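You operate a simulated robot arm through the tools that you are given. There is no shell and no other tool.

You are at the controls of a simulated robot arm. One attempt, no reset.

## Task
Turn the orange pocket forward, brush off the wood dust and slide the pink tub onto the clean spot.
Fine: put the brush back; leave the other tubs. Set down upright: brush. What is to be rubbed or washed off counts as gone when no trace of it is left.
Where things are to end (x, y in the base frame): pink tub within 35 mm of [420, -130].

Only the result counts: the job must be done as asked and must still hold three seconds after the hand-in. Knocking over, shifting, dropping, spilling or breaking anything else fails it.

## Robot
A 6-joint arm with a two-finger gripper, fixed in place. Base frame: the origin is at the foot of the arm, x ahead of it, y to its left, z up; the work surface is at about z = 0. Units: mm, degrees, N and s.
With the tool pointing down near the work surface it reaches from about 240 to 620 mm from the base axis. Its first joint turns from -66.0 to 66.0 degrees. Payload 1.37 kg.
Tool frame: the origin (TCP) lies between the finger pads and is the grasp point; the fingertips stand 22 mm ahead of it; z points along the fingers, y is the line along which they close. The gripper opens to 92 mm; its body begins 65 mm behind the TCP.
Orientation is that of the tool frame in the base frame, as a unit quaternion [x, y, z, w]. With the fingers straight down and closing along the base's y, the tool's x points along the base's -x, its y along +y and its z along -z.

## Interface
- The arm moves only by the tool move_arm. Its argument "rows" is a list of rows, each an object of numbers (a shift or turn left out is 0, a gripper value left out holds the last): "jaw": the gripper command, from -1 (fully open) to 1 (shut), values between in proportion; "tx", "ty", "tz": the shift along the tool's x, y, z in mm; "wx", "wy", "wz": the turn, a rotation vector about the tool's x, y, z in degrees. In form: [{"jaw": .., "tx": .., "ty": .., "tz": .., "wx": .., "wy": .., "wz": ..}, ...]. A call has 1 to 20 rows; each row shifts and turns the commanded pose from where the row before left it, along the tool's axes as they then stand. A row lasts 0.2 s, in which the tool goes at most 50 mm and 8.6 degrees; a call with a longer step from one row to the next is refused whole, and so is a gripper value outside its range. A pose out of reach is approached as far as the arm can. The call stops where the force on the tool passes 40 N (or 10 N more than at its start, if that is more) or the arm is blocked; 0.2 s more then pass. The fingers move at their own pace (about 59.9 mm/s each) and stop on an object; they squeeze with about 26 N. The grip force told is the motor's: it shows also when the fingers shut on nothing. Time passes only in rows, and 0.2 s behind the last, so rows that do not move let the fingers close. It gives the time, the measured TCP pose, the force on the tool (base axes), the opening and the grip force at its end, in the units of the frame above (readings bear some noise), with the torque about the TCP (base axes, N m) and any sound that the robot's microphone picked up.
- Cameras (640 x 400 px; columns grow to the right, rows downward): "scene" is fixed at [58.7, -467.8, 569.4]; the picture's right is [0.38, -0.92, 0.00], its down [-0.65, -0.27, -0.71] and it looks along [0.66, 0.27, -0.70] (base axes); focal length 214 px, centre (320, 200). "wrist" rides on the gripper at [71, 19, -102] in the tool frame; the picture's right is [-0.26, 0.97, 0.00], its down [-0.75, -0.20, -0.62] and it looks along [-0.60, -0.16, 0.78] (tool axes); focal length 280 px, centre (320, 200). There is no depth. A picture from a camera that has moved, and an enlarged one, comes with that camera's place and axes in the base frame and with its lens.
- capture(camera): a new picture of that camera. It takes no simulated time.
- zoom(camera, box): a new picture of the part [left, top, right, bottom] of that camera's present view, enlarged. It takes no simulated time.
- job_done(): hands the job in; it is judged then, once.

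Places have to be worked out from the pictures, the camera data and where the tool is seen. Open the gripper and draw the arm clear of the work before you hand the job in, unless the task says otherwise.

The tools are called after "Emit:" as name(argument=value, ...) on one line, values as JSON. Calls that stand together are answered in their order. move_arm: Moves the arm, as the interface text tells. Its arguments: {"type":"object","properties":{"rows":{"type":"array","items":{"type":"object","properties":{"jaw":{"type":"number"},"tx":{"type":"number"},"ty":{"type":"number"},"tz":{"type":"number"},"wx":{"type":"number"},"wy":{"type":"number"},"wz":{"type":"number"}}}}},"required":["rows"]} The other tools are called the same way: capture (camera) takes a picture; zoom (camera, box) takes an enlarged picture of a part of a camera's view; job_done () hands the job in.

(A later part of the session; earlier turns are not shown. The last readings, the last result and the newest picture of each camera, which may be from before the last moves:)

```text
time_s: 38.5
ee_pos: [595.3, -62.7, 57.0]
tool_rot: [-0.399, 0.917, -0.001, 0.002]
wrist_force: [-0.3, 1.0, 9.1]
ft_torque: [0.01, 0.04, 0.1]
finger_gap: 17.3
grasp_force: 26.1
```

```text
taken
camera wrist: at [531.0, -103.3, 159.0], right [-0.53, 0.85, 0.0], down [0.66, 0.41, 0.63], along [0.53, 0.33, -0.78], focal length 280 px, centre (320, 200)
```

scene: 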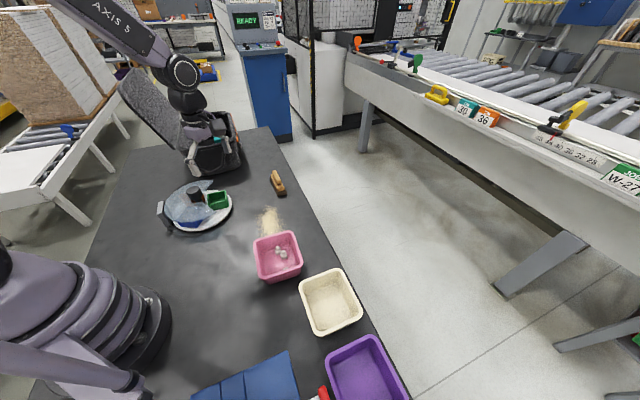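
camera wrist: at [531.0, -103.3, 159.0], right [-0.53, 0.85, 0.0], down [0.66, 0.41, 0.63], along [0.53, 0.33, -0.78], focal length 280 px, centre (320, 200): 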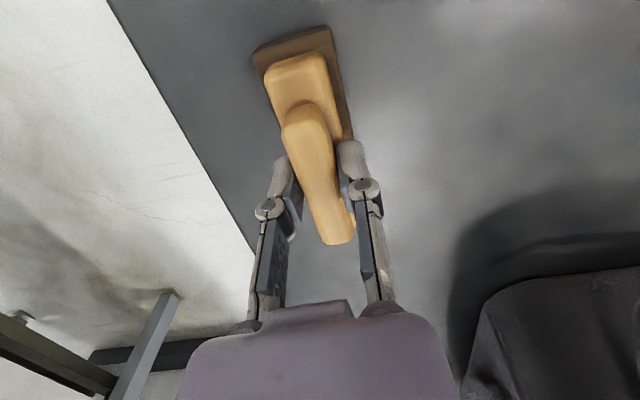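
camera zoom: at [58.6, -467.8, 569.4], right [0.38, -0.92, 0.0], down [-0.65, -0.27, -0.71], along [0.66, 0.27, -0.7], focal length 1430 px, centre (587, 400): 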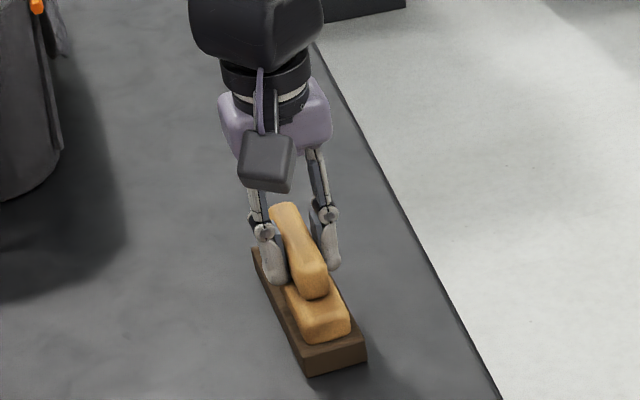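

The brush is held at 17.3 mm; its home pose is TCP (594.5, -62.8, 57) with yaw about -47°. I lift it and move to a place where the wrist camera sees the dust and the pink tub beside the held brush.

Emit:
move_arm(rows=[{"tz": -10}, {"tz": -25}, {"tz": -40}, {"tz": -45}, {"tz": -40}, {"tx": 29.3, "ty": 31.4}, {"tx": 29.3, "ty": 31.4}, {"tx": 29.3, "ty": 31.4}, {"tx": 29.3, "ty": 31.4}, {"tx": 29.3, "ty": 31.4}, {}])

Emit:
capture(camera="wrist")

Emit:
capture(camera="scene")

```text
time_s: 40.9
ee_pos: [378.7, -63.0, 216.5]
tool_rot: [-0.398, 0.917, -0.001, 0.0]
wrist_force: [-0.1, 0.3, -1.7]
ft_torque: [0.02, 0.02, -0.02]
finger_gap: 17.4
grasp_force: 26.3
```

```text
taken
camera wrist: at [315.5, -103.3, 318.7], right [-0.53, 0.85, 0.0], down [0.66, 0.41, 0.63], along [0.53, 0.33, -0.78], focal length 280 px, centre (320, 200)
```

wrist: 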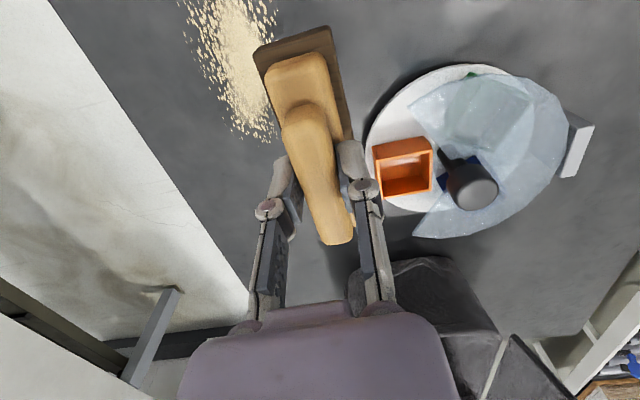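

```text
taken
```

scene: 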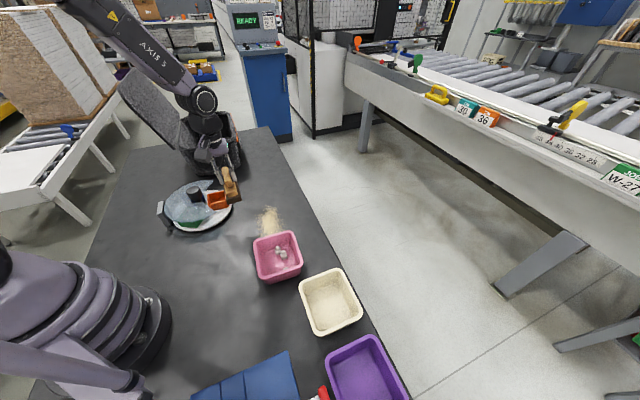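

Emit:
move_arm(rows=[{"tx": 25, "tz": -20}, {"tx": 35, "tz": -20}, {"tx": 35, "tz": -20}, {}])

Emit:
capture(camera="wrist")

```text
time_s: 41.9
ee_pos: [313.7, -132.5, 277.6]
tool_rot: [-0.398, 0.917, 0.0, 0.0]
wrist_force: [0.2, 0.2, -1.1]
ft_torque: [-0.03, 0.0, -0.03]
finger_gap: 17.3
grasp_force: 26.0
```

```text
taken
camera wrist: at [250.3, -172.7, 378.8], right [-0.53, 0.85, 0.0], down [0.66, 0.41, 0.63], along [0.53, 0.33, -0.78], focal length 280 px, centre (320, 200)
```

wrist: 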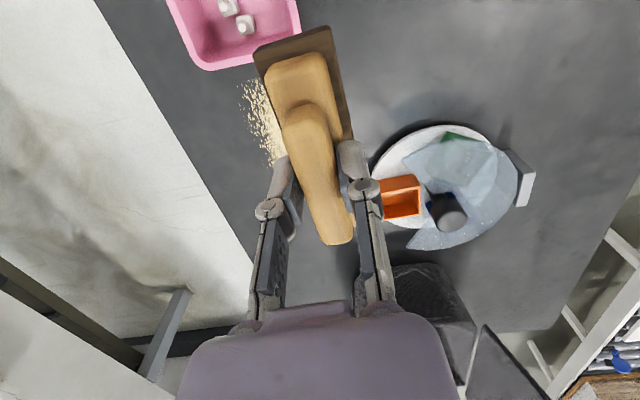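

Emit:
move_arm(rows=[{"ty": -37.5}, {"ty": -37.5}, {"ty": -37.5}, {"ty": -37.5}, {}])

Emit:
capture(camera="wrist")

```text
time_s: 43.1
ee_pos: [423.5, -235.4, 276.6]
tool_rot: [-0.398, 0.917, 0.0, 0.0]
wrist_force: [-0.1, -0.2, -1.8]
ft_torque: [0.02, 0.0, 0.0]
finger_gap: 17.2
grasp_force: 25.9
```

```text
taken
camera wrist: at [360.7, -274.7, 378.5], right [-0.53, 0.85, 0.0], down [0.66, 0.41, 0.63], along [0.53, 0.33, -0.78], focal length 280 px, centre (320, 200)
```

wrist: 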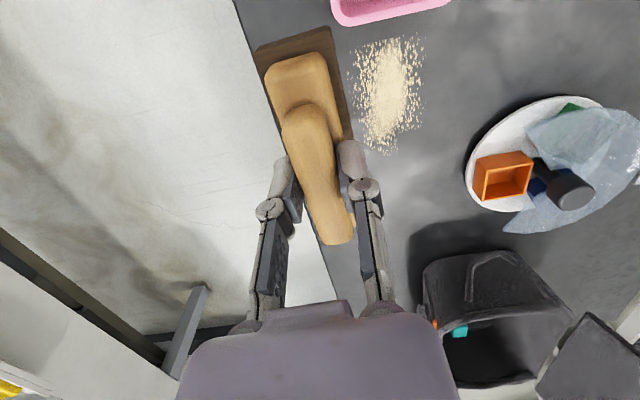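

Emit:
zoom(camera="wrist", box=[320, 0, 480, 100])

Emit:
zoom(camera="wrist", box=[320, 60, 480, 170])

```text
4.00 times, centred on (400, 50) of wrist
camera zoom: at [360.7, -274.7, 378.5], right [-0.53, 0.85, 0.0], down [0.66, 0.41, 0.63], along [0.53, 0.33, -0.78], focal length 1122 px, centre (0, 800)
```

zoom: 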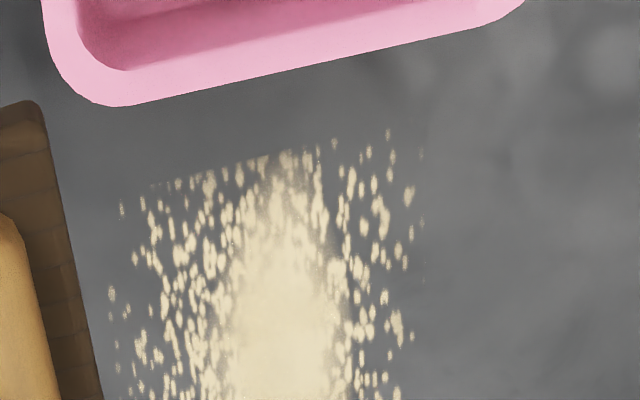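

```text
3.64 times, centred on (400, 115) of wrist
camera zoom: at [360.7, -274.7, 378.5], right [-0.53, 0.85, 0.0], down [0.66, 0.41, 0.63], along [0.53, 0.33, -0.78], focal length 1020 px, centre (29, 509)
```

zoom: 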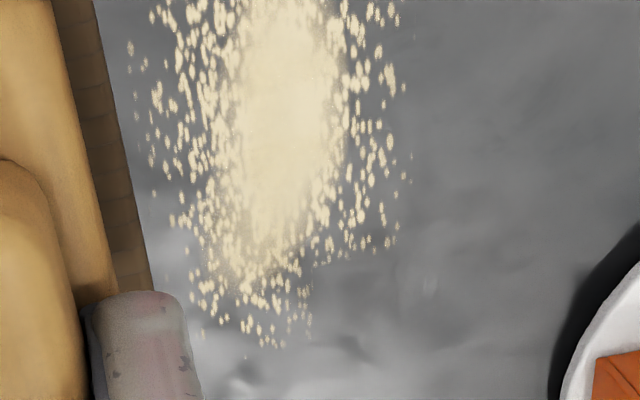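

The dust is a patch aligned with the 45° table axes. With e1=(0.707, 0.707) and e2=(0.707, -0.707), it spans e1 about 137–295 and e2 about 340–438, and the tub rim edge is at e1 about 105. I turn to yaw -45° so the brush lies along e1 and go to the start of a first swath (e1=180, e2=314), lowering to just above the table.

Emit:
move_arm(rows=[{"wz": 2.0}, {"tx": -12, "ty": 38}, {"tx": -12, "ty": 38}, {"tx": -12, "ty": 38}, {"tx": -11, "ty": 38}, {"tz": 40}, {"tz": 40}, {"tz": 40}, {"tz": 40}, {"tz": 35}, {}])

Emit:
capture(camera="scene")

Emit:
capture(camera="wrist")

```text
time_s: 45.5
ee_pos: [349.5, -94.1, 83.4]
tool_rot: [-0.381, 0.924, 0.0, 0.0]
wrist_force: [0.2, -0.4, -1.8]
ft_torque: [0.0, 0.05, 0.04]
finger_gap: 17.3
grasp_force: 25.8
```

```text
taken
```

scene: 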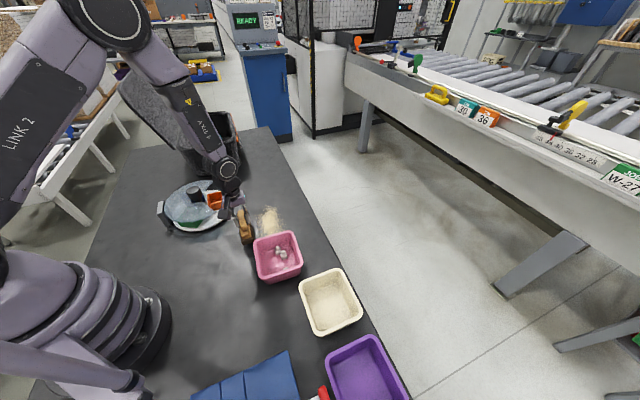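

```text
taken
camera wrist: at [285.0, -131.9, 184.5], right [-0.5, 0.87, 0.0], down [0.68, 0.39, 0.63], along [0.54, 0.31, -0.78], focal length 280 px, centre (320, 200)
```

wrist: 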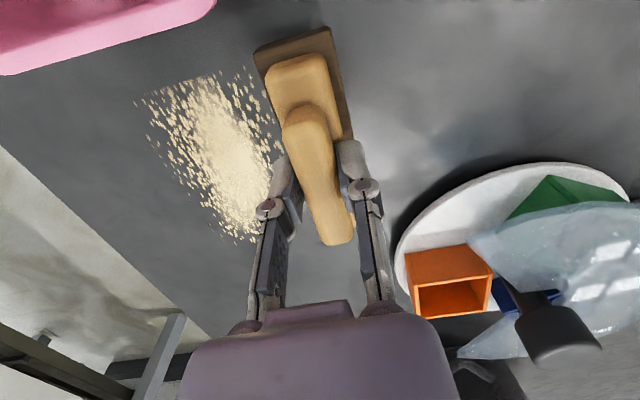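

The brush is at the start, clear of the tub and the carousel. I lower until the pad touches the table.

Emit:
move_arm(rows=[{"tz": 15}, {"tz": 9}, {"tz": 1.5}, {}])

```text
time_s: 46.5
ee_pos: [348.9, -94.1, 58.1]
tool_rot: [-0.382, 0.924, -0.001, 0.0]
wrist_force: [-8.7, 3.1, 35.0]
ft_torque: [0.08, 0.21, 0.03]
finger_gap: 17.7
grasp_force: 26.2
```

That is 35 N down, a bit much. I ease off and check for about 10–15 N.

Emit:
move_arm(rows=[{"tz": -1.0}, {}])

```text
time_s: 47.1
ee_pos: [349.6, -93.3, 57.8]
tool_rot: [-0.382, 0.924, 0.0, 0.001]
wrist_force: [-4.9, -2.0, 13.7]
ft_torque: [-0.05, 0.12, 0.04]
finger_gap: 17.5
grasp_force: 25.6
```

Contact is at about 14 N. I sweep the first swath along +e2.

Emit:
move_arm(rows=[{"ty": -10}, {"ty": -15}, {"ty": -18}, {"ty": -18}, {"ty": -18}, {"ty": -18}, {"ty": -18}, {"ty": -18}, {"ty": -15}, {}])

Emit:
capture(camera="wrist")

Emit:
capture(camera="scene")

```text
time_s: 49.3
ee_pos: [453.5, -199.5, 57.6]
tool_rot: [-0.383, 0.924, -0.002, 0.0]
wrist_force: [-0.2, 1.0, -1.0]
ft_torque: [0.01, 0.0, 0.0]
finger_gap: 17.6
grasp_force: 25.9
```

```text
taken
camera wrist: at [389.8, -237.1, 159.1], right [-0.5, 0.87, 0.0], down [0.68, 0.39, 0.63], along [0.54, 0.31, -0.78], focal length 280 px, centre (320, 200)
```

wrist: 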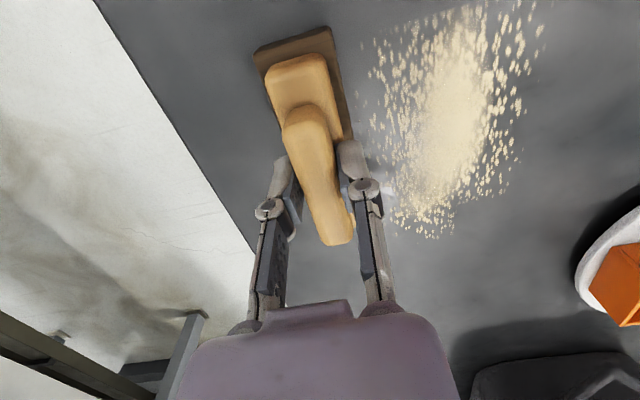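

```text
taken
```

scene: 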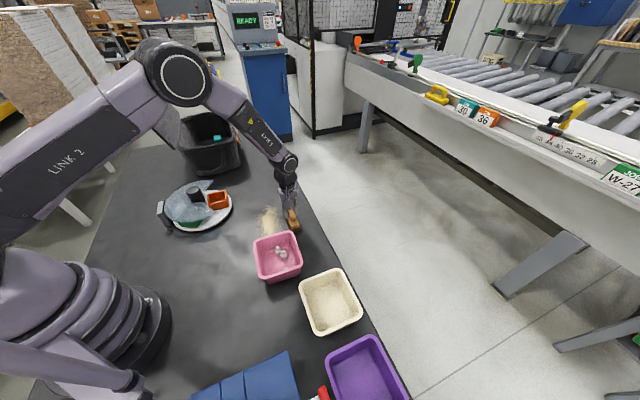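

The dust is still there and the contact force fell to zero by the end, so contact was lost on the way. I press again here and sweep back in shorter pieces with force checks.

Emit:
move_arm(rows=[{"tz": 0.7}, {}])

Emit:
zoom(camera="wrist", box=[340, 0, 560, 240])

```text
time_s: 49.9
ee_pos: [454.2, -199.0, 58.1]
tool_rot: [-0.382, 0.924, 0.0, 0.0]
wrist_force: [-4.5, -1.2, 13.1]
ft_torque: [-0.06, 0.15, 0.03]
finger_gap: 17.5
grasp_force: 25.7
```

```text
1.67 times, centred on (450, 120) of wrist
camera zoom: at [390.1, -236.9, 159.0], right [-0.5, 0.87, 0.0], down [0.68, 0.39, 0.63], along [0.54, 0.31, -0.78], focal length 467 px, centre (103, 333)
```

zoom: 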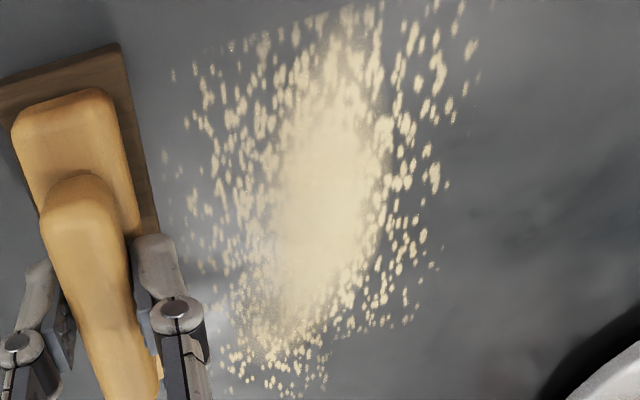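

Emit:
move_arm(rows=[{"ty": 10, "tz": 0.3}, {"ty": 12}, {"ty": 12}, {"ty": 12}])

Emit:
capture(camera="wrist")

```text
time_s: 50.9
ee_pos: [423.8, -166.9, 57.6]
tool_rot: [-0.381, 0.924, -0.002, 0.002]
wrist_force: [7.2, -6.4, 22.4]
ft_torque: [-0.12, -0.27, -0.03]
finger_gap: 17.6
grasp_force: 25.8
```

```text
taken
camera wrist: at [358.4, -204.5, 158.7], right [-0.5, 0.87, -0.01], down [0.67, 0.39, 0.63], along [0.55, 0.31, -0.78], focal length 280 px, centre (320, 200)
```

wrist: 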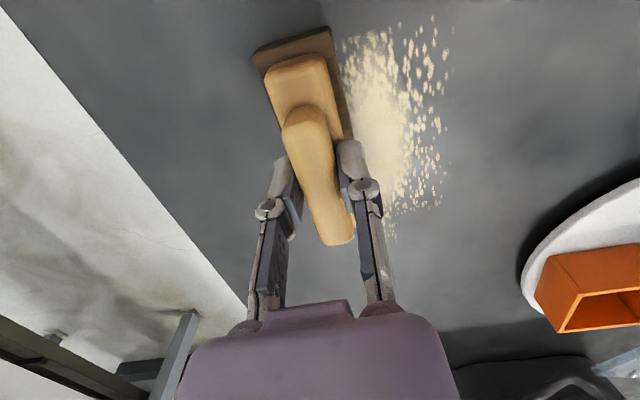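

Contact is held at 22 N, and the strip behind the brush looks clean. I continue.

Emit:
move_arm(rows=[{"ty": 12}, {"ty": 12}, {"ty": 12}, {"ty": 12}])

Emit:
capture(camera="wrist")

```text
time_s: 51.9
ee_pos: [388.5, -132.3, 57.2]
tool_rot: [-0.383, 0.924, -0.002, 0.001]
wrist_force: [8.7, -8.2, 28.8]
ft_torque: [-0.25, -0.07, 0.07]
finger_gap: 17.5
grasp_force: 26.3
```

```text
taken
camera wrist: at [324.5, -170.1, 158.6], right [-0.5, 0.87, 0.0], down [0.67, 0.39, 0.63], along [0.55, 0.31, -0.78], focal length 280 px, centre (320, 200)
```

wrist: 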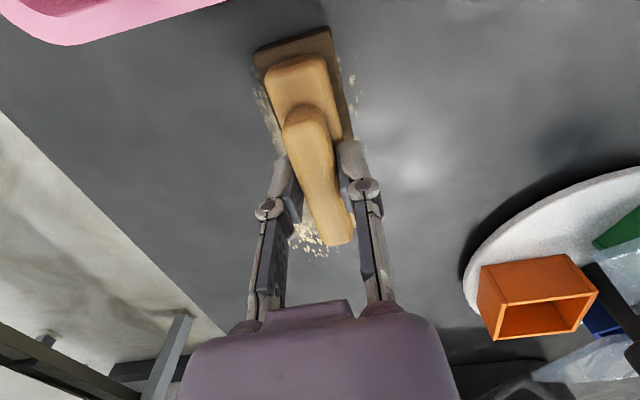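

The dust vanishes where the brush passes under pressure. I continue to the end of this swath, easing the load slightly.

Emit:
move_arm(rows=[{"ty": 12, "tz": -0.3}, {"ty": 12}, {"ty": 12}, {"ty": 12}, {"ty": 8}])

Emit:
capture(camera="wrist")

```text
time_s: 53.1
ee_pos: [349.3, -93.8, 56.9]
tool_rot: [-0.382, 0.924, -0.002, 0.002]
wrist_force: [9.7, -9.5, 31.9]
ft_torque: [-0.17, -0.22, 0.0]
finger_gap: 17.4
grasp_force: 25.5
```

```text
taken
camera wrist: at [284.8, -130.7, 158.5], right [-0.5, 0.87, 0.0], down [0.67, 0.39, 0.63], along [0.55, 0.31, -0.78], focal length 280 px, centre (320, 200)
```

wrist: 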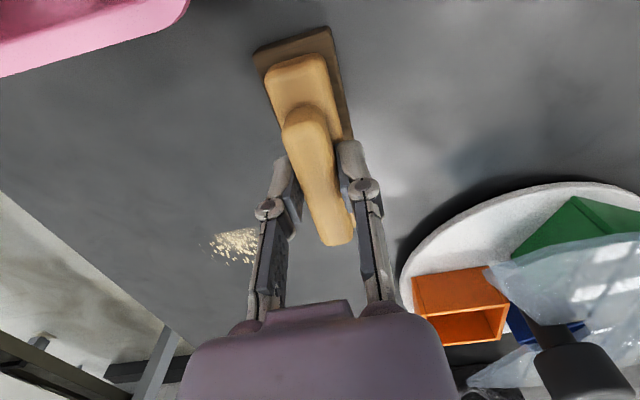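

The first swath is clean. I lift, shift 66 mm along e1 for the second swath, and touch down again.

Emit:
zoom(camera="wrist", box=[100, 40, 300, 280])

Emit:
move_arm(rows=[{"tz": -8}, {"tx": -33, "ty": -10}, {"tx": -33, "ty": -10}, {"tz": 6}, {"tz": 1.3}, {}])

```text
1.67 times, centred on (200, 160) of wrist
camera zoom: at [284.8, -130.7, 158.5], right [-0.5, 0.87, 0.0], down [0.67, 0.39, 0.63], along [0.55, 0.31, -0.78], focal length 467 px, centre (520, 267)
```

zoom: 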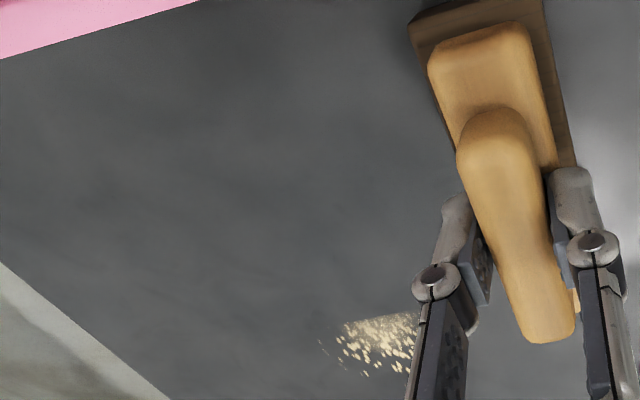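

```text
time_s: 54.5
ee_pos: [408.9, -59.6, 57.9]
tool_rot: [-0.381, 0.924, -0.001, 0.001]
wrist_force: [-3.6, 4.7, 15.1]
ft_torque: [-0.09, 0.42, -0.12]
finger_gap: 17.7
grasp_force: 26.1
```

Contact is 15 N. I sweep along +e2 with a tiny downward compensation per row to keep the pressure.

Emit:
move_arm(rows=[{"ty": -8, "tz": 0.25}, {"ty": -12, "tz": 0.06}, {"ty": -12, "tz": 0.06}, {"ty": -12, "tz": 0.06}, {"ty": -12, "tz": 0.06}])

Emit:
capture(camera="wrist")

```text
time_s: 55.7
ee_pos: [448.2, -98.6, 57.2]
tool_rot: [-0.382, 0.924, -0.001, 0.0]
wrist_force: [-7.5, 10.6, 30.1]
ft_torque: [0.35, 0.08, 0.01]
finger_gap: 17.4
grasp_force: 26.4
```

```text
taken
camera wrist: at [384.4, -137.2, 158.8], right [-0.5, 0.87, 0.0], down [0.68, 0.39, 0.63], along [0.54, 0.31, -0.78], focal length 280 px, centre (320, 200)
```

wrist: 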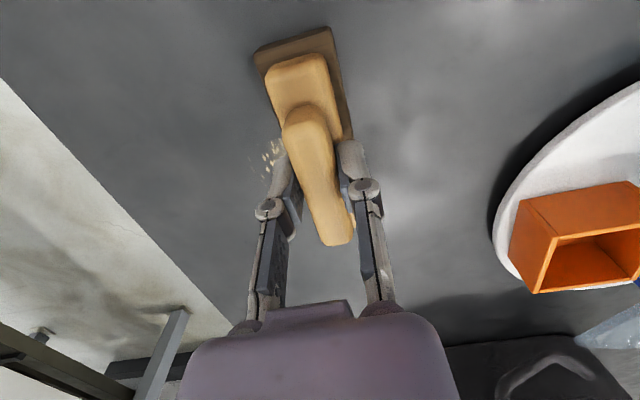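

The force is 30 N and the dust is going. I continue with a little less pressure to clear the last specks on the left.

Emit:
move_arm(rows=[{"ty": -12, "tz": -0.2}, {"ty": -12}, {"ty": -12}, {"ty": -12, "tz": 0.05}, {"ty": -12, "tz": 0.05}, {"ty": -8}])

Emit:
capture(camera="wrist")

```text
time_s: 57.1
ee_pos: [496.7, -147.8, 58.8]
tool_rot: [-0.381, 0.924, 0.001, 0.0]
wrist_force: [-6.0, 5.2, 20.2]
ft_torque: [0.24, 0.04, 0.03]
finger_gap: 17.1
grasp_force: 26.1
```

```text
taken
camera wrist: at [432.4, -185.5, 158.8], right [-0.5, 0.87, 0.0], down [0.68, 0.39, 0.63], along [0.54, 0.31, -0.78], focal length 280 px, centre (320, 200)
```

wrist: 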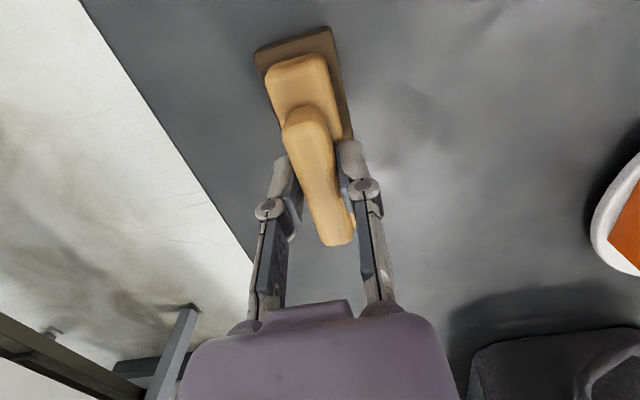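

It looks clean. I zoom in to search for residue.

Emit:
zoom(camera="wrist", box=[330, 0, 590, 170])

Emit:
zoom(camera="scene", box=[220, 180, 316, 240])

```text
2.35 times, centred on (460, 85) of wrist
camera zoom: at [432.4, -185.5, 158.8], right [-0.5, 0.87, 0.0], down [0.68, 0.39, 0.63], along [0.54, 0.31, -0.78], focal length 660 px, centre (-9, 471)
```

zoom: 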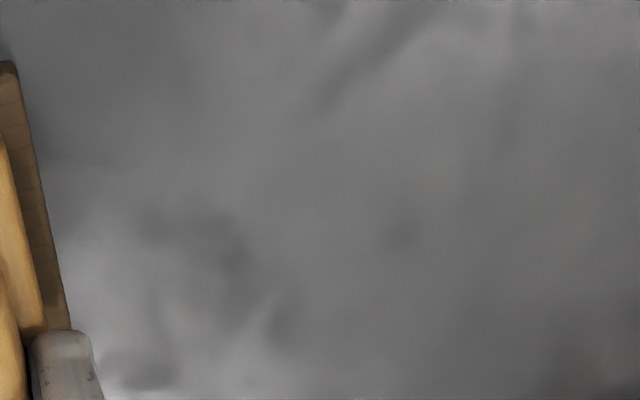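

```text
6.67 times, centred on (268, 210) of scene
camera zoom: at [58.6, -467.8, 569.4], right [0.39, -0.92, 0.0], down [-0.65, -0.27, -0.71], along [0.66, 0.27, -0.7], focal length 1430 px, centre (667, 133)
```

zoom: 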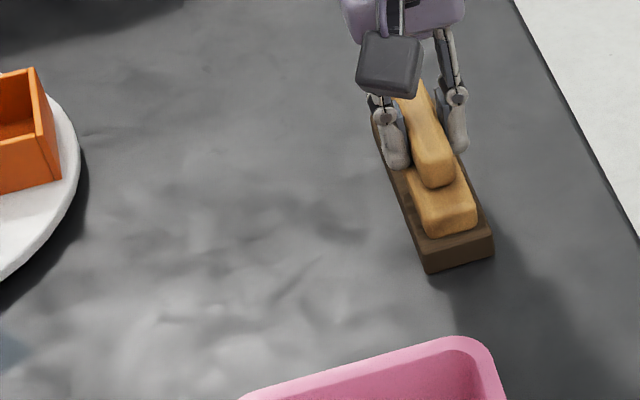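

It's clean in both views. For safety I make a return pass over this swath before re-doing the first one.

Emit:
move_arm(rows=[{"ty": 10}, {"ty": 13, "tz": -0.05}, {"ty": 13, "tz": -0.06}, {"ty": 13, "tz": -0.06}, {"ty": 13, "tz": -0.06}, {"ty": 13, "tz": -0.06}, {"ty": 13, "tz": -0.06}, {"ty": 13, "tz": -0.06}, {"ty": 13, "tz": -0.06}])

```text
time_s: 59.1
ee_pos: [414.5, -66.8, 57.4]
tool_rot: [-0.382, 0.924, 0.0, 0.001]
wrist_force: [0.0, 0.1, 2.7]
ft_torque: [0.1, -0.15, -0.08]
finger_gap: 17.4
grasp_force: 26.1
```

Emit:
move_arm(rows=[{"tz": -6}, {"tx": 33, "ty": 11}, {"tx": 33, "ty": 11}, {"tz": 5.5}, {"tz": 1.2}, {}])

```text
time_s: 60.5
ee_pos: [353.3, -97.6, 57.7]
tool_rot: [-0.382, 0.924, -0.001, 0.0]
wrist_force: [-7.5, 0.9, 27.0]
ft_torque: [0.08, 0.27, 0.1]
finger_gap: 17.3
grasp_force: 25.6
```

Emit:
move_arm(rows=[{"ty": -10, "tz": -0.1}, {"ty": -13}, {"ty": -13, "tz": 0.05}, {"ty": -13, "tz": 0.06}, {"ty": -13, "tz": 0.06}, {"ty": -13, "tz": 0.06}, {"ty": -13, "tz": 0.06}, {"ty": -13, "tz": 0.06}, {"ty": -13, "tz": 0.06}, {"ty": -13, "tz": 0.06}, {"ty": -13, "tz": 0.06}])

Emit:
capture(camera="wrist")

```text
time_s: 62.9
ee_pos: [454.3, -196.6, 57.8]
tool_rot: [-0.382, 0.924, -0.001, 0.001]
wrist_force: [-9.3, 9.3, 36.4]
ft_torque: [0.27, 0.28, -0.1]
finger_gap: 17.5
grasp_force: 26.2
```

```text
taken
camera wrist: at [389.1, -235.1, 158.6], right [-0.5, 0.87, 0.0], down [0.68, 0.39, 0.63], along [0.55, 0.31, -0.78], focal length 280 px, centre (320, 200)
```

wrist: 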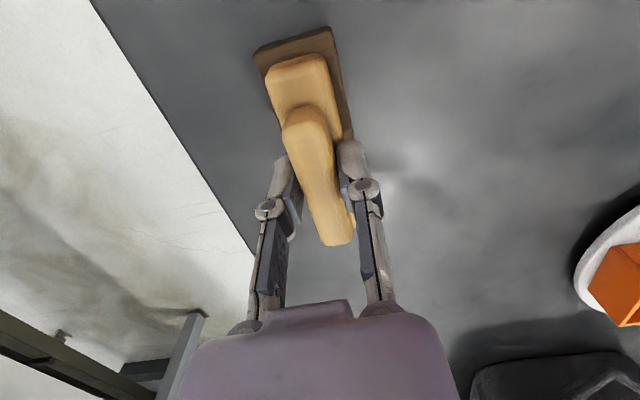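

The passes are done. I lift the brush and take a wider look at the area right up to the tub edge.

Emit:
move_arm(rows=[{"tz": -6}, {"tz": -30}, {"tz": -45}, {"tz": -45}, {"tz": -45, "tx": 20}, {"tz": -40, "tx": 25}, {}])

Emit:
capture(camera="wrist")

Emit:
zoom(camera="wrist", box=[320, 0, 520, 125])

Emit:
zoom(camera="scene", box=[220, 180, 316, 240])

```text
time_s: 64.5
ee_pos: [419.6, -229.3, 266.9]
tool_rot: [-0.382, 0.924, 0.0, 0.0]
wrist_force: [0.4, -0.4, -1.2]
ft_torque: [-0.01, 0.01, -0.05]
finger_gap: 17.5
grasp_force: 26.6
```

```text
taken
camera wrist: at [355.6, -267.4, 369.5], right [-0.5, 0.87, 0.0], down [0.68, 0.39, 0.63], along [0.54, 0.31, -0.78], focal length 280 px, centre (320, 200)
```

wrist: 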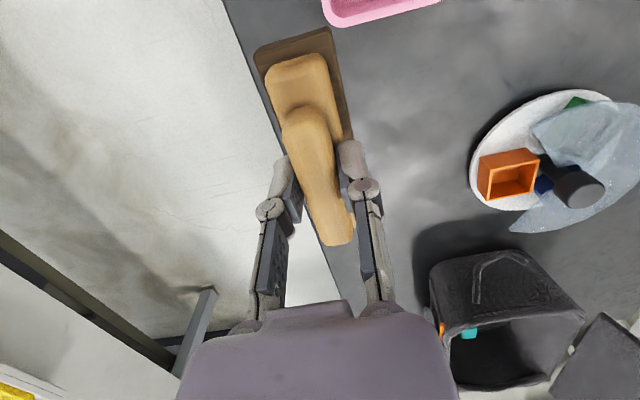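

```text
3.20 times, centred on (420, 62) of wrist
camera zoom: at [355.6, -267.4, 369.5], right [-0.5, 0.87, 0.0], down [0.68, 0.39, 0.63], along [0.54, 0.31, -0.78], focal length 897 px, centre (0, 640)
```

zoom: 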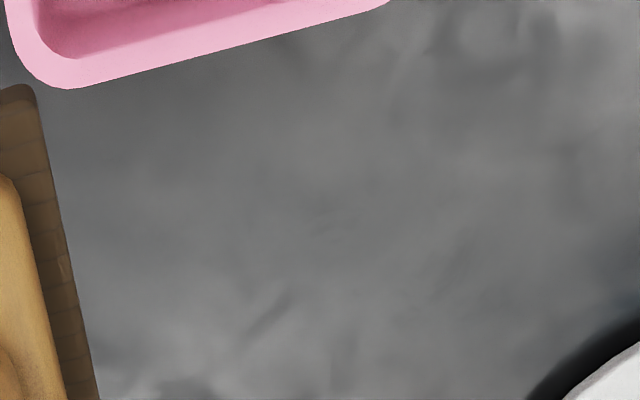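

```text
6.67 times, centred on (268, 210) of scene
camera zoom: at [58.7, -467.8, 569.4], right [0.38, -0.92, 0.0], down [-0.65, -0.27, -0.71], along [0.66, 0.27, -0.7], focal length 1430 px, centre (667, 133)
```

zoom: 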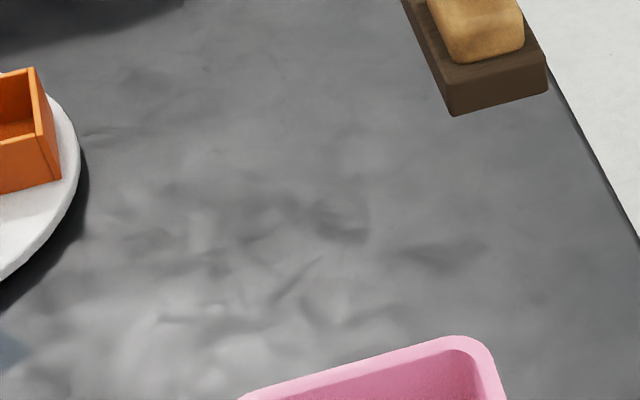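

The surface is fully clean and nothing else moved. I carry the brush back to its home at about (594.5, -62.8), yaw -47°.

Emit:
move_arm(rows=[{"tx": -40, "ty": -1}, {"tx": -40, "ty": -1}, {"tx": -40, "ty": -1}, {"tx": -40, "ty": -1}, {"tx": -40, "ty": -1}, {"tx": -41.4, "ty": -1}, {"wz": -2.1}, {"tz": 40}, {"tz": 45}, {"tz": 45}, {"tz": 45}, {}])

```text
time_s: 67.1
ee_pos: [596.4, -63.5, 91.7]
tool_rot: [-0.398, 0.917, -0.001, -0.001]
wrist_force: [-0.2, -0.4, -1.3]
ft_torque: [0.0, 0.0, 0.04]
finger_gap: 17.3
grasp_force: 25.6
```

Emit:
move_arm(rows=[{"tz": 20}, {"tz": 10}, {"tz": 2}, {}])

Emit:
zoom(camera="scene", box=[240, 140, 320, 200])

```text
time_s: 68.1
ee_pos: [595.3, -63.2, 61.2]
tool_rot: [-0.399, 0.917, 0.0, 0.0]
wrist_force: [0.4, 0.6, -1.2]
ft_torque: [-0.05, 0.0, 0.0]
finger_gap: 17.4
grasp_force: 26.2
```

```text
6.67 times, centred on (280, 170) of scene
camera zoom: at [58.7, -467.8, 569.4], right [0.38, -0.92, 0.0], down [-0.65, -0.27, -0.71], along [0.66, 0.27, -0.7], focal length 1430 px, centre (587, 400)
```

zoom: 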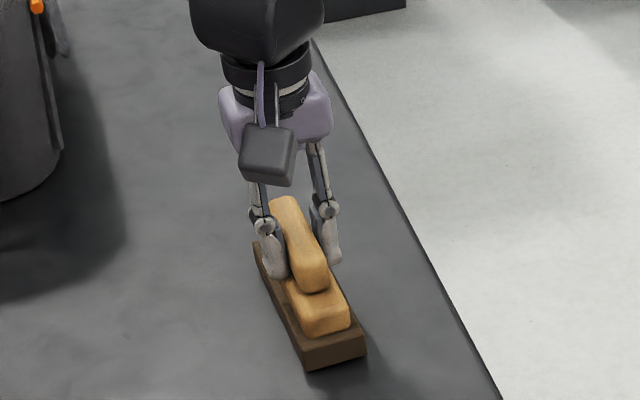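

Emit:
move_arm(rows=[{"tz": 1.5}, {"tz": 0.8}, {}])

```text
time_s: 68.9
ee_pos: [595.8, -62.7, 59.3]
tool_rot: [-0.398, 0.917, -0.001, 0.001]
wrist_force: [-0.6, -0.6, -1.0]
ft_torque: [-0.03, -0.01, -0.01]
finger_gap: 17.1
grasp_force: 25.5
```

Emit:
move_arm(rows=[{"tz": 0.8}, {}, {"tz": 0.6}, {}])

```text
time_s: 69.9
ee_pos: [596.1, -64.0, 57.1]
tool_rot: [-0.399, 0.917, -0.001, 0.001]
wrist_force: [-6.5, -0.5, 14.9]
ft_torque: [-0.02, 0.22, -0.02]
finger_gap: 17.5
grasp_force: 25.9
```

The pad is on the table at 15 N. I ease off, open, and lift straight up.

Emit:
move_arm(rows=[{"tz": -0.5}, {}, {"jaw": 0.6}, {"jaw": 0.4}, {"jaw": 0.1}, {"jaw": -0.3}, {"jaw": -0.7}, {"jaw": -1}, {}, {"tz": -15}, {"tz": -30}, {"tz": -40}, {"tz": -45}, {}])

Emit:
zoom(camera="scene", box=[254, 160, 310, 205])

Emit:
capture(camera="wrist")

```text
time_s: 72.9
ee_pos: [596.8, -64.8, 188.2]
tool_rot: [-0.399, 0.917, 0.0, 0.0]
wrist_force: [1.2, 0.1, 0.5]
ft_torque: [0.03, 0.0, 0.02]
finger_gap: 91.9
grasp_force: 0.0
```

```text
8.89 times, centred on (282, 182) of scene
camera zoom: at [58.7, -467.8, 569.4], right [0.38, -0.92, 0.0], down [-0.65, -0.27, -0.71], along [0.66, 0.27, -0.7], focal length 1906 px, centre (658, 356)
```

zoom: 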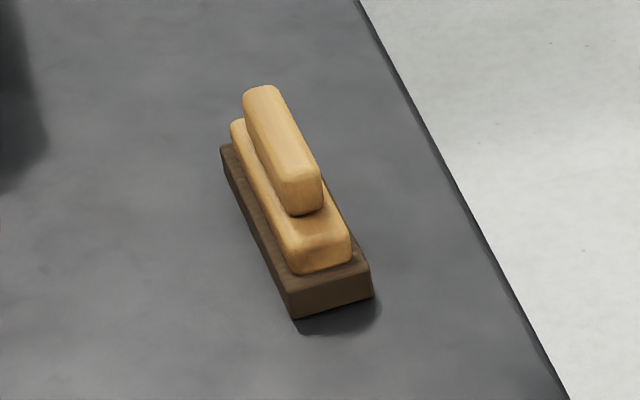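

```text
taken
camera wrist: at [533.5, -104.5, 289.4], right [-0.53, 0.85, 0.0], down [0.66, 0.41, 0.63], along [0.53, 0.33, -0.78], focal length 280 px, centre (320, 200)
```

wrist: 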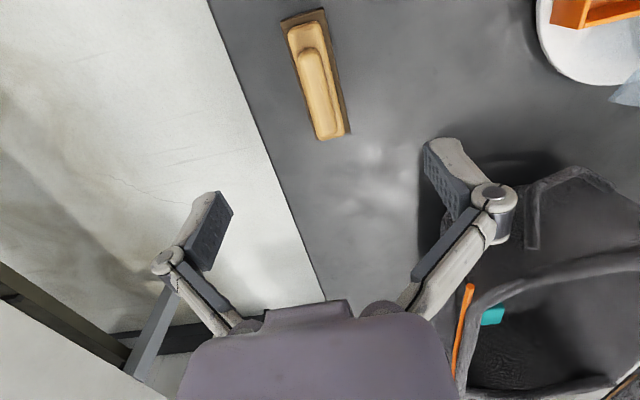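

The brush is back upright at its place (within about 5 mm). Next the pink tub: I move to a viewing position with yaw +45° (fingers closing along e1, the tub's slide direction).

Emit:
move_arm(rows=[{"tz": -31}, {"tz": -31}, {"tx": 37.2, "ty": 23.75}, {"tx": 37.2, "ty": 23.75}, {"tx": 37.2, "ty": 23.75}, {"tx": 37.2, "ty": 23.75}, {"tx": 37.2, "ty": 23.75}, {"tx": 37.2, "ty": 23.75}, {"tx": 37.2, "ty": 23.75}, {"tx": 37.2, "ty": 23.75}, {}])

Emit:
move_arm(rows=[{"wz": 8.4}, {"wz": 8.4}, {"wz": 8.4}, {"wz": 8.4}, {"wz": 8.4}, {"wz": 8.4}, {"wz": 8.4}, {"wz": 8.4}, {"wz": 8.4}, {"wz": 8.4}, {"wz": 8.0}, {}])

Emit:
capture(camera="wrist")

Emit:
capture(camera="scene")

```text
time_s: 75.3
ee_pos: [254.4, -150.6, 249.3]
tool_rot: [-0.399, 0.917, -0.002, 0.0]
wrist_force: [0.0, 0.6, -0.2]
ft_torque: [-0.01, 0.0, 0.03]
finger_gap: 92.1
grasp_force: 0.1
```

```text
time_s: 77.9
ee_pos: [253.3, -151.7, 250.5]
tool_rot: [0.383, 0.924, -0.001, 0.0]
wrist_force: [0.1, -0.1, 0.5]
ft_torque: [0.01, 0.01, -0.01]
finger_gap: 92.2
grasp_force: 0.1
```

```text
taken
camera wrist: at [216.8, -88.5, 350.1], right [0.87, 0.5, 0.0], down [0.39, -0.68, 0.63], along [0.31, -0.54, -0.78], focal length 280 px, centre (320, 200)
```

wrist: 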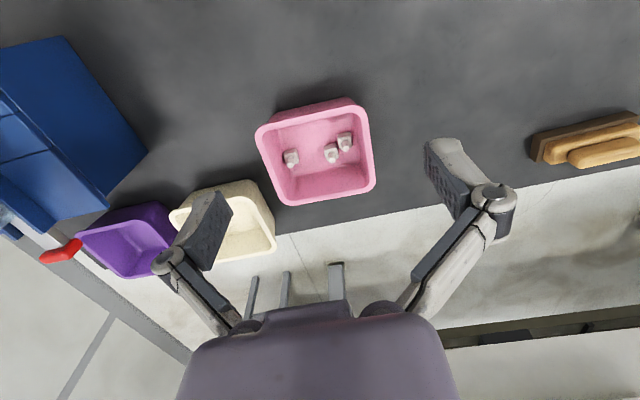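

```text
taken
```

scene: 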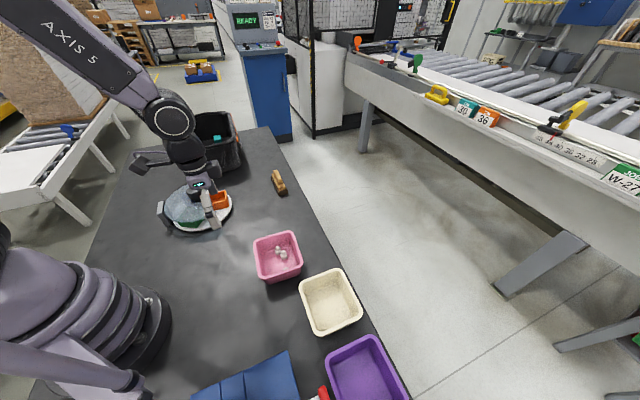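

Emit:
zoom(camera="wrist", box=[240, 80, 400, 220])

Emit:
zoom(camera="scene", box=[236, 216, 322, 292])

```text
2.86 times, centred on (320, 150) of wrist
camera zoom: at [216.8, -88.5, 350.1], right [0.87, 0.5, 0.0], down [0.39, -0.68, 0.63], along [0.31, -0.54, -0.78], focal length 801 px, centre (320, 343)
```

zoom: 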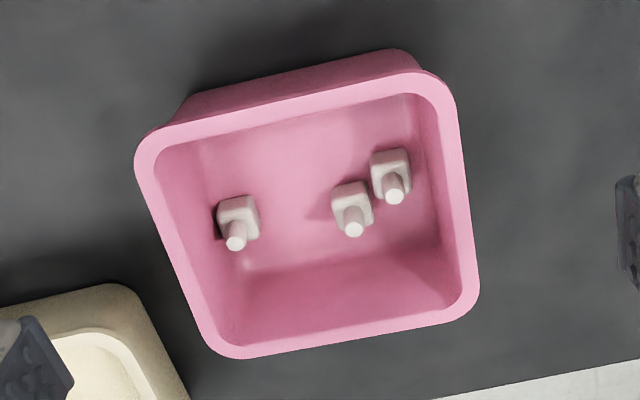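

```text
5.26 times, centred on (279, 254) of scene
camera zoom: at [58.7, -467.8, 569.4], right [0.38, -0.92, 0.0], down [-0.65, -0.27, -0.71], along [0.66, 0.27, -0.7], focal length 1129 px, centre (536, -84)
```

zoom: 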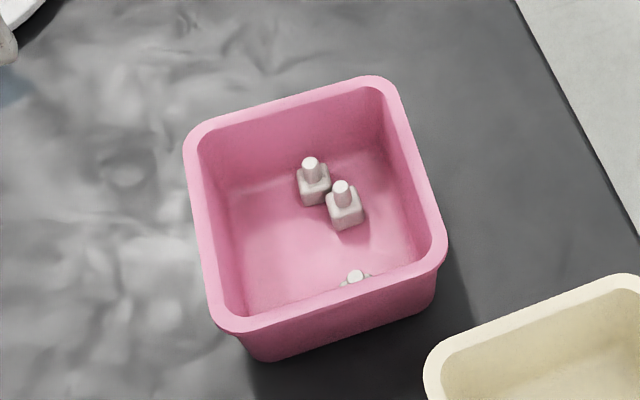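

The tub spans e1 about -20 to 107 and e2 about 325 to 443 with rim z≈56, so its centre is about (302, -241). It holds three small upright bottles whose tops are at z≈34. I'll grip its far rim (e1≈101) at e2≈358, away from the bottles, and drag it 160 mm along e1. First I go above the rim with the jaws partly closed.

Emit:
move_arm(rows=[{"tx": -23.9, "ty": 9.7, "tz": 20, "jaw": 0.1}, {"tx": -23.9, "ty": 9.7, "tz": 20}, {"tx": -23.8, "ty": 9.8, "tz": 20}, {"tz": 30}, {"tz": 28}, {}])

Emit:
capture(camera="wrist")

Emit:
zoom(camera="scene", box=[220, 190, 332, 290])

```text
time_s: 79.3
ee_pos: [325.0, -179.9, 129.4]
tool_rot: [0.383, 0.924, -0.001, 0.001]
wrist_force: [0.3, -0.1, -0.2]
ft_torque: [-0.04, 0.04, 0.01]
finger_gap: 41.6
grasp_force: 0.0
```

```text
taken
camera wrist: at [288.3, -119.0, 231.0], right [0.87, 0.5, 0.0], down [0.39, -0.68, 0.63], along [0.31, -0.54, -0.78], focal length 280 px, centre (320, 200)
```

wrist: 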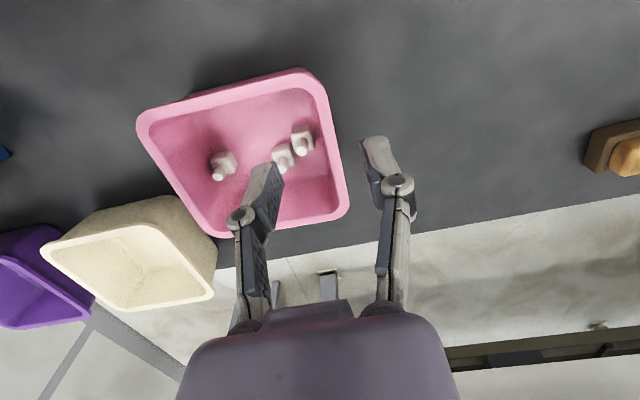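

```text
4.00 times, centred on (276, 240) of scene
camera zoom: at [58.7, -467.8, 569.4], right [0.38, -0.92, 0.0], down [-0.65, -0.27, -0.71], along [0.66, 0.27, -0.7], focal length 858 px, centre (496, 40)
```

zoom: 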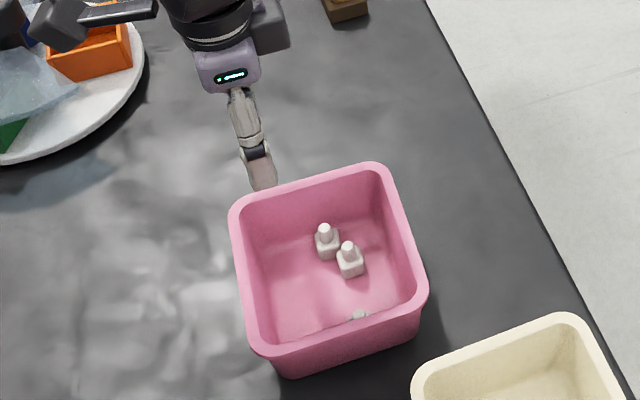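

The rim lies right under the TCP. I shift 6 mm further from the bottles and lower to z≈61 (tips about 17 mm below the rim), straddling the wall.

Emit:
move_arm(rows=[{"tx": 6}, {"tz": 20}, {"tz": 20}, {"tz": 10}, {}])

Emit:
capture(camera="wrist")

Emit:
zoom(camera="wrist", box=[220, 60, 420, 240])

Emit:
zoom(camera="scene", box=[220, 190, 332, 290])

```text
time_s: 80.5
ee_pos: [320.7, -176.6, 80.4]
tool_rot: [0.383, 0.924, -0.001, 0.001]
wrist_force: [0.4, 0.1, 0.0]
ft_torque: [0.0, -0.02, 0.0]
finger_gap: 41.7
grasp_force: 0.0
```

```text
taken
camera wrist: at [284.4, -114.2, 182.3], right [0.87, 0.5, 0.0], down [0.39, -0.68, 0.63], along [0.31, -0.54, -0.78], focal length 280 px, centre (320, 200)
```

wrist: 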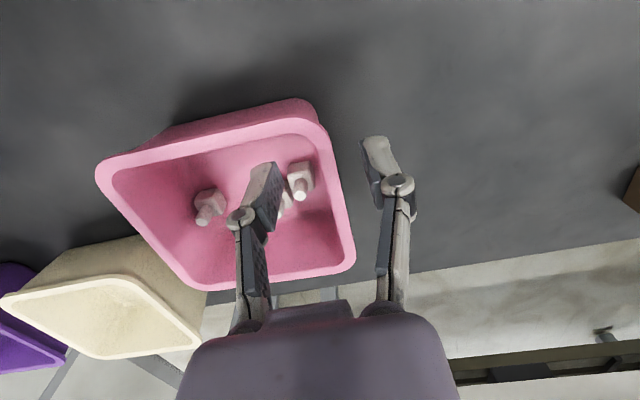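

```text
2.22 times, centred on (320, 150) of wrist
camera zoom: at [284.4, -114.2, 182.3], right [0.87, 0.5, 0.0], down [0.39, -0.68, 0.63], along [0.31, -0.54, -0.78], focal length 623 px, centre (320, 311)
```

zoom: 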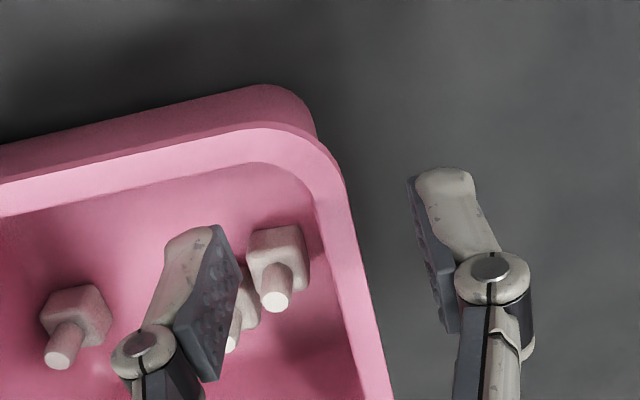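

```text
4.00 times, centred on (276, 240) of scene
camera zoom: at [58.7, -467.8, 569.4], right [0.38, -0.92, 0.0], down [-0.65, -0.27, -0.71], along [0.66, 0.27, -0.7], focal length 858 px, centre (496, 40)
```

zoom: 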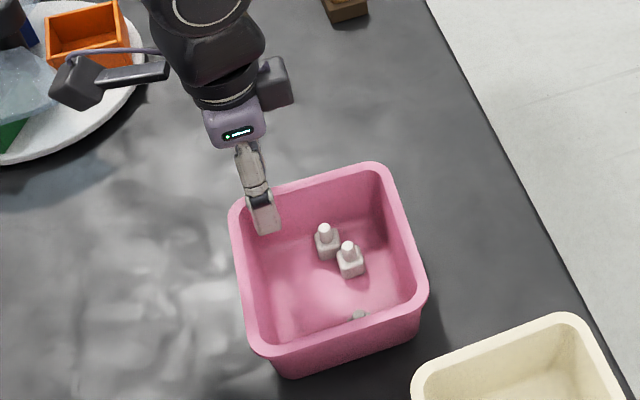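

The rim centre is about 4 mm further along +e1 than the finger midline, and the inner finger is well clear of the bottles. I shift 4 mm and descend to z≈61.

Emit:
move_arm(rows=[{"ty": 4}, {"tz": 8}, {"tz": 7}, {"tz": 4}, {}])

Emit:
zoom(camera="wrist", box=[220, 60, 420, 240])

Emit:
zoom(camera="scene", box=[236, 206, 322, 282])

```text
time_s: 81.7
ee_pos: [323.0, -174.4, 62.4]
tool_rot: [0.383, 0.924, -0.001, 0.001]
wrist_force: [0.7, 0.2, -0.6]
ft_torque: [0.03, 0.0, -0.01]
finger_gap: 41.6
grasp_force: 0.0
```

```text
2.22 times, centred on (320, 150) of wrist
camera zoom: at [287.0, -111.5, 163.0], right [0.87, 0.5, 0.0], down [0.39, -0.68, 0.63], along [0.31, -0.54, -0.78], focal length 623 px, centre (320, 311)
```

zoom: 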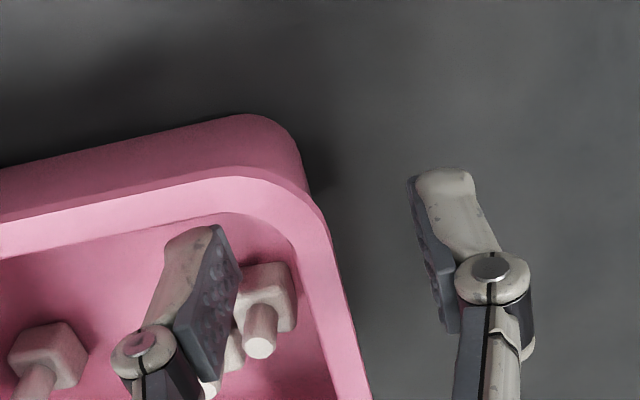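

```text
5.26 times, centred on (279, 244) of scene
camera zoom: at [58.7, -467.8, 569.4], right [0.38, -0.92, 0.0], down [-0.65, -0.27, -0.71], along [0.66, 0.27, -0.7], focal length 1129 px, centre (536, -32)
```

zoom: 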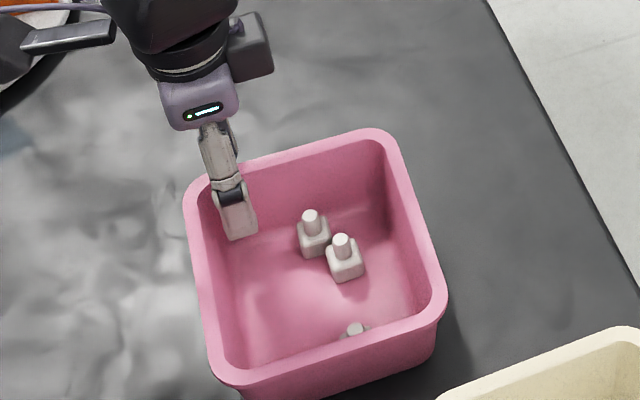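

The rim is centred between the pads. I shift 6 mm along the rim away from the corner, then close gently.

Emit:
move_arm(rows=[{"tx": -6}, {"jaw": 0.3}, {"jaw": 0.5}, {"jaw": 0.65}, {"jaw": 0.8}, {"jaw": 0.9}, {}, {}])

Emit:
capture(camera="wrist")

Emit:
zoom(camera="scene", box=[236, 206, 322, 282])

```text
time_s: 83.5
ee_pos: [328.7, -178.4, 60.9]
tool_rot: [0.383, 0.924, -0.001, 0.0]
wrist_force: [-1.3, 0.5, 3.3]
ft_torque: [-0.58, 0.12, -0.16]
finger_gap: 5.9
grasp_force: 26.4
```

```text
taken
camera wrist: at [291.2, -115.8, 163.2], right [0.87, 0.5, 0.0], down [0.39, -0.68, 0.63], along [0.31, -0.54, -0.78], focal length 280 px, centre (320, 200)
```

wrist: 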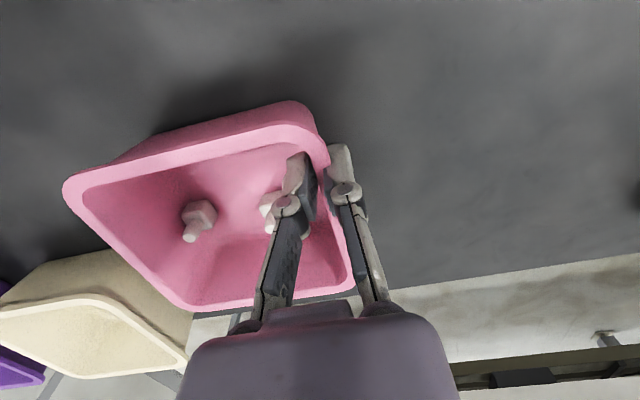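

```text
5.26 times, centred on (279, 244) of scene
camera zoom: at [58.7, -467.8, 569.4], right [0.38, -0.92, 0.0], down [-0.65, -0.27, -0.71], along [0.66, 0.27, -0.7], focal length 1129 px, centre (536, -32)
```

zoom: 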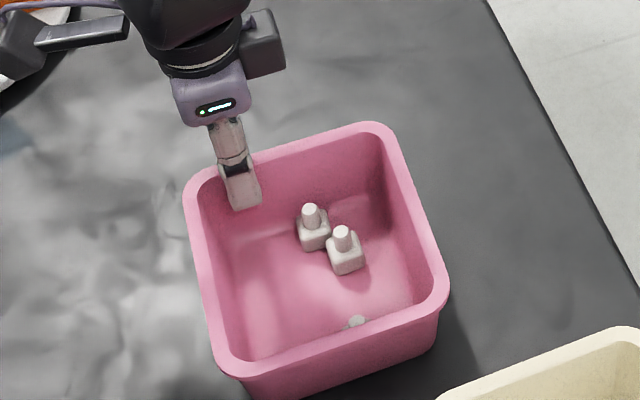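

It's gripped (5.9 mm wall). Before sliding I check that the tub still sits flat and the bottles stand.

Emit:
zoom(camera="scene", box=[236, 216, 322, 292])

Emit:
zoom(camera="wrist", box=[50, 80, 370, 320])

```text
5.26 times, centred on (279, 254) of scene
camera zoom: at [58.7, -467.8, 569.4], right [0.38, -0.92, 0.0], down [-0.65, -0.27, -0.71], along [0.66, 0.27, -0.7], focal length 1129 px, centre (536, -84)
```

zoom: 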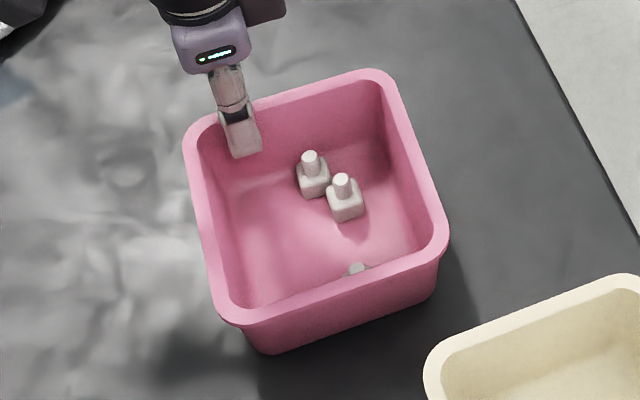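

```text
1.67 times, centred on (210, 200) of wrist
camera zoom: at [291.2, -115.8, 163.2], right [0.87, 0.5, 0.0], down [0.39, -0.68, 0.63], along [0.31, -0.54, -0.78], focal length 467 px, centre (503, 200)
```

zoom: 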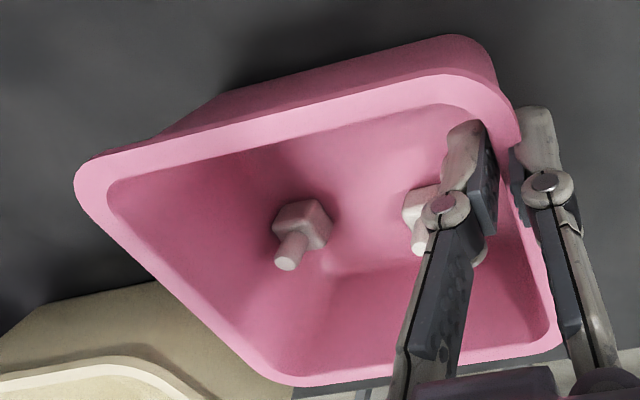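

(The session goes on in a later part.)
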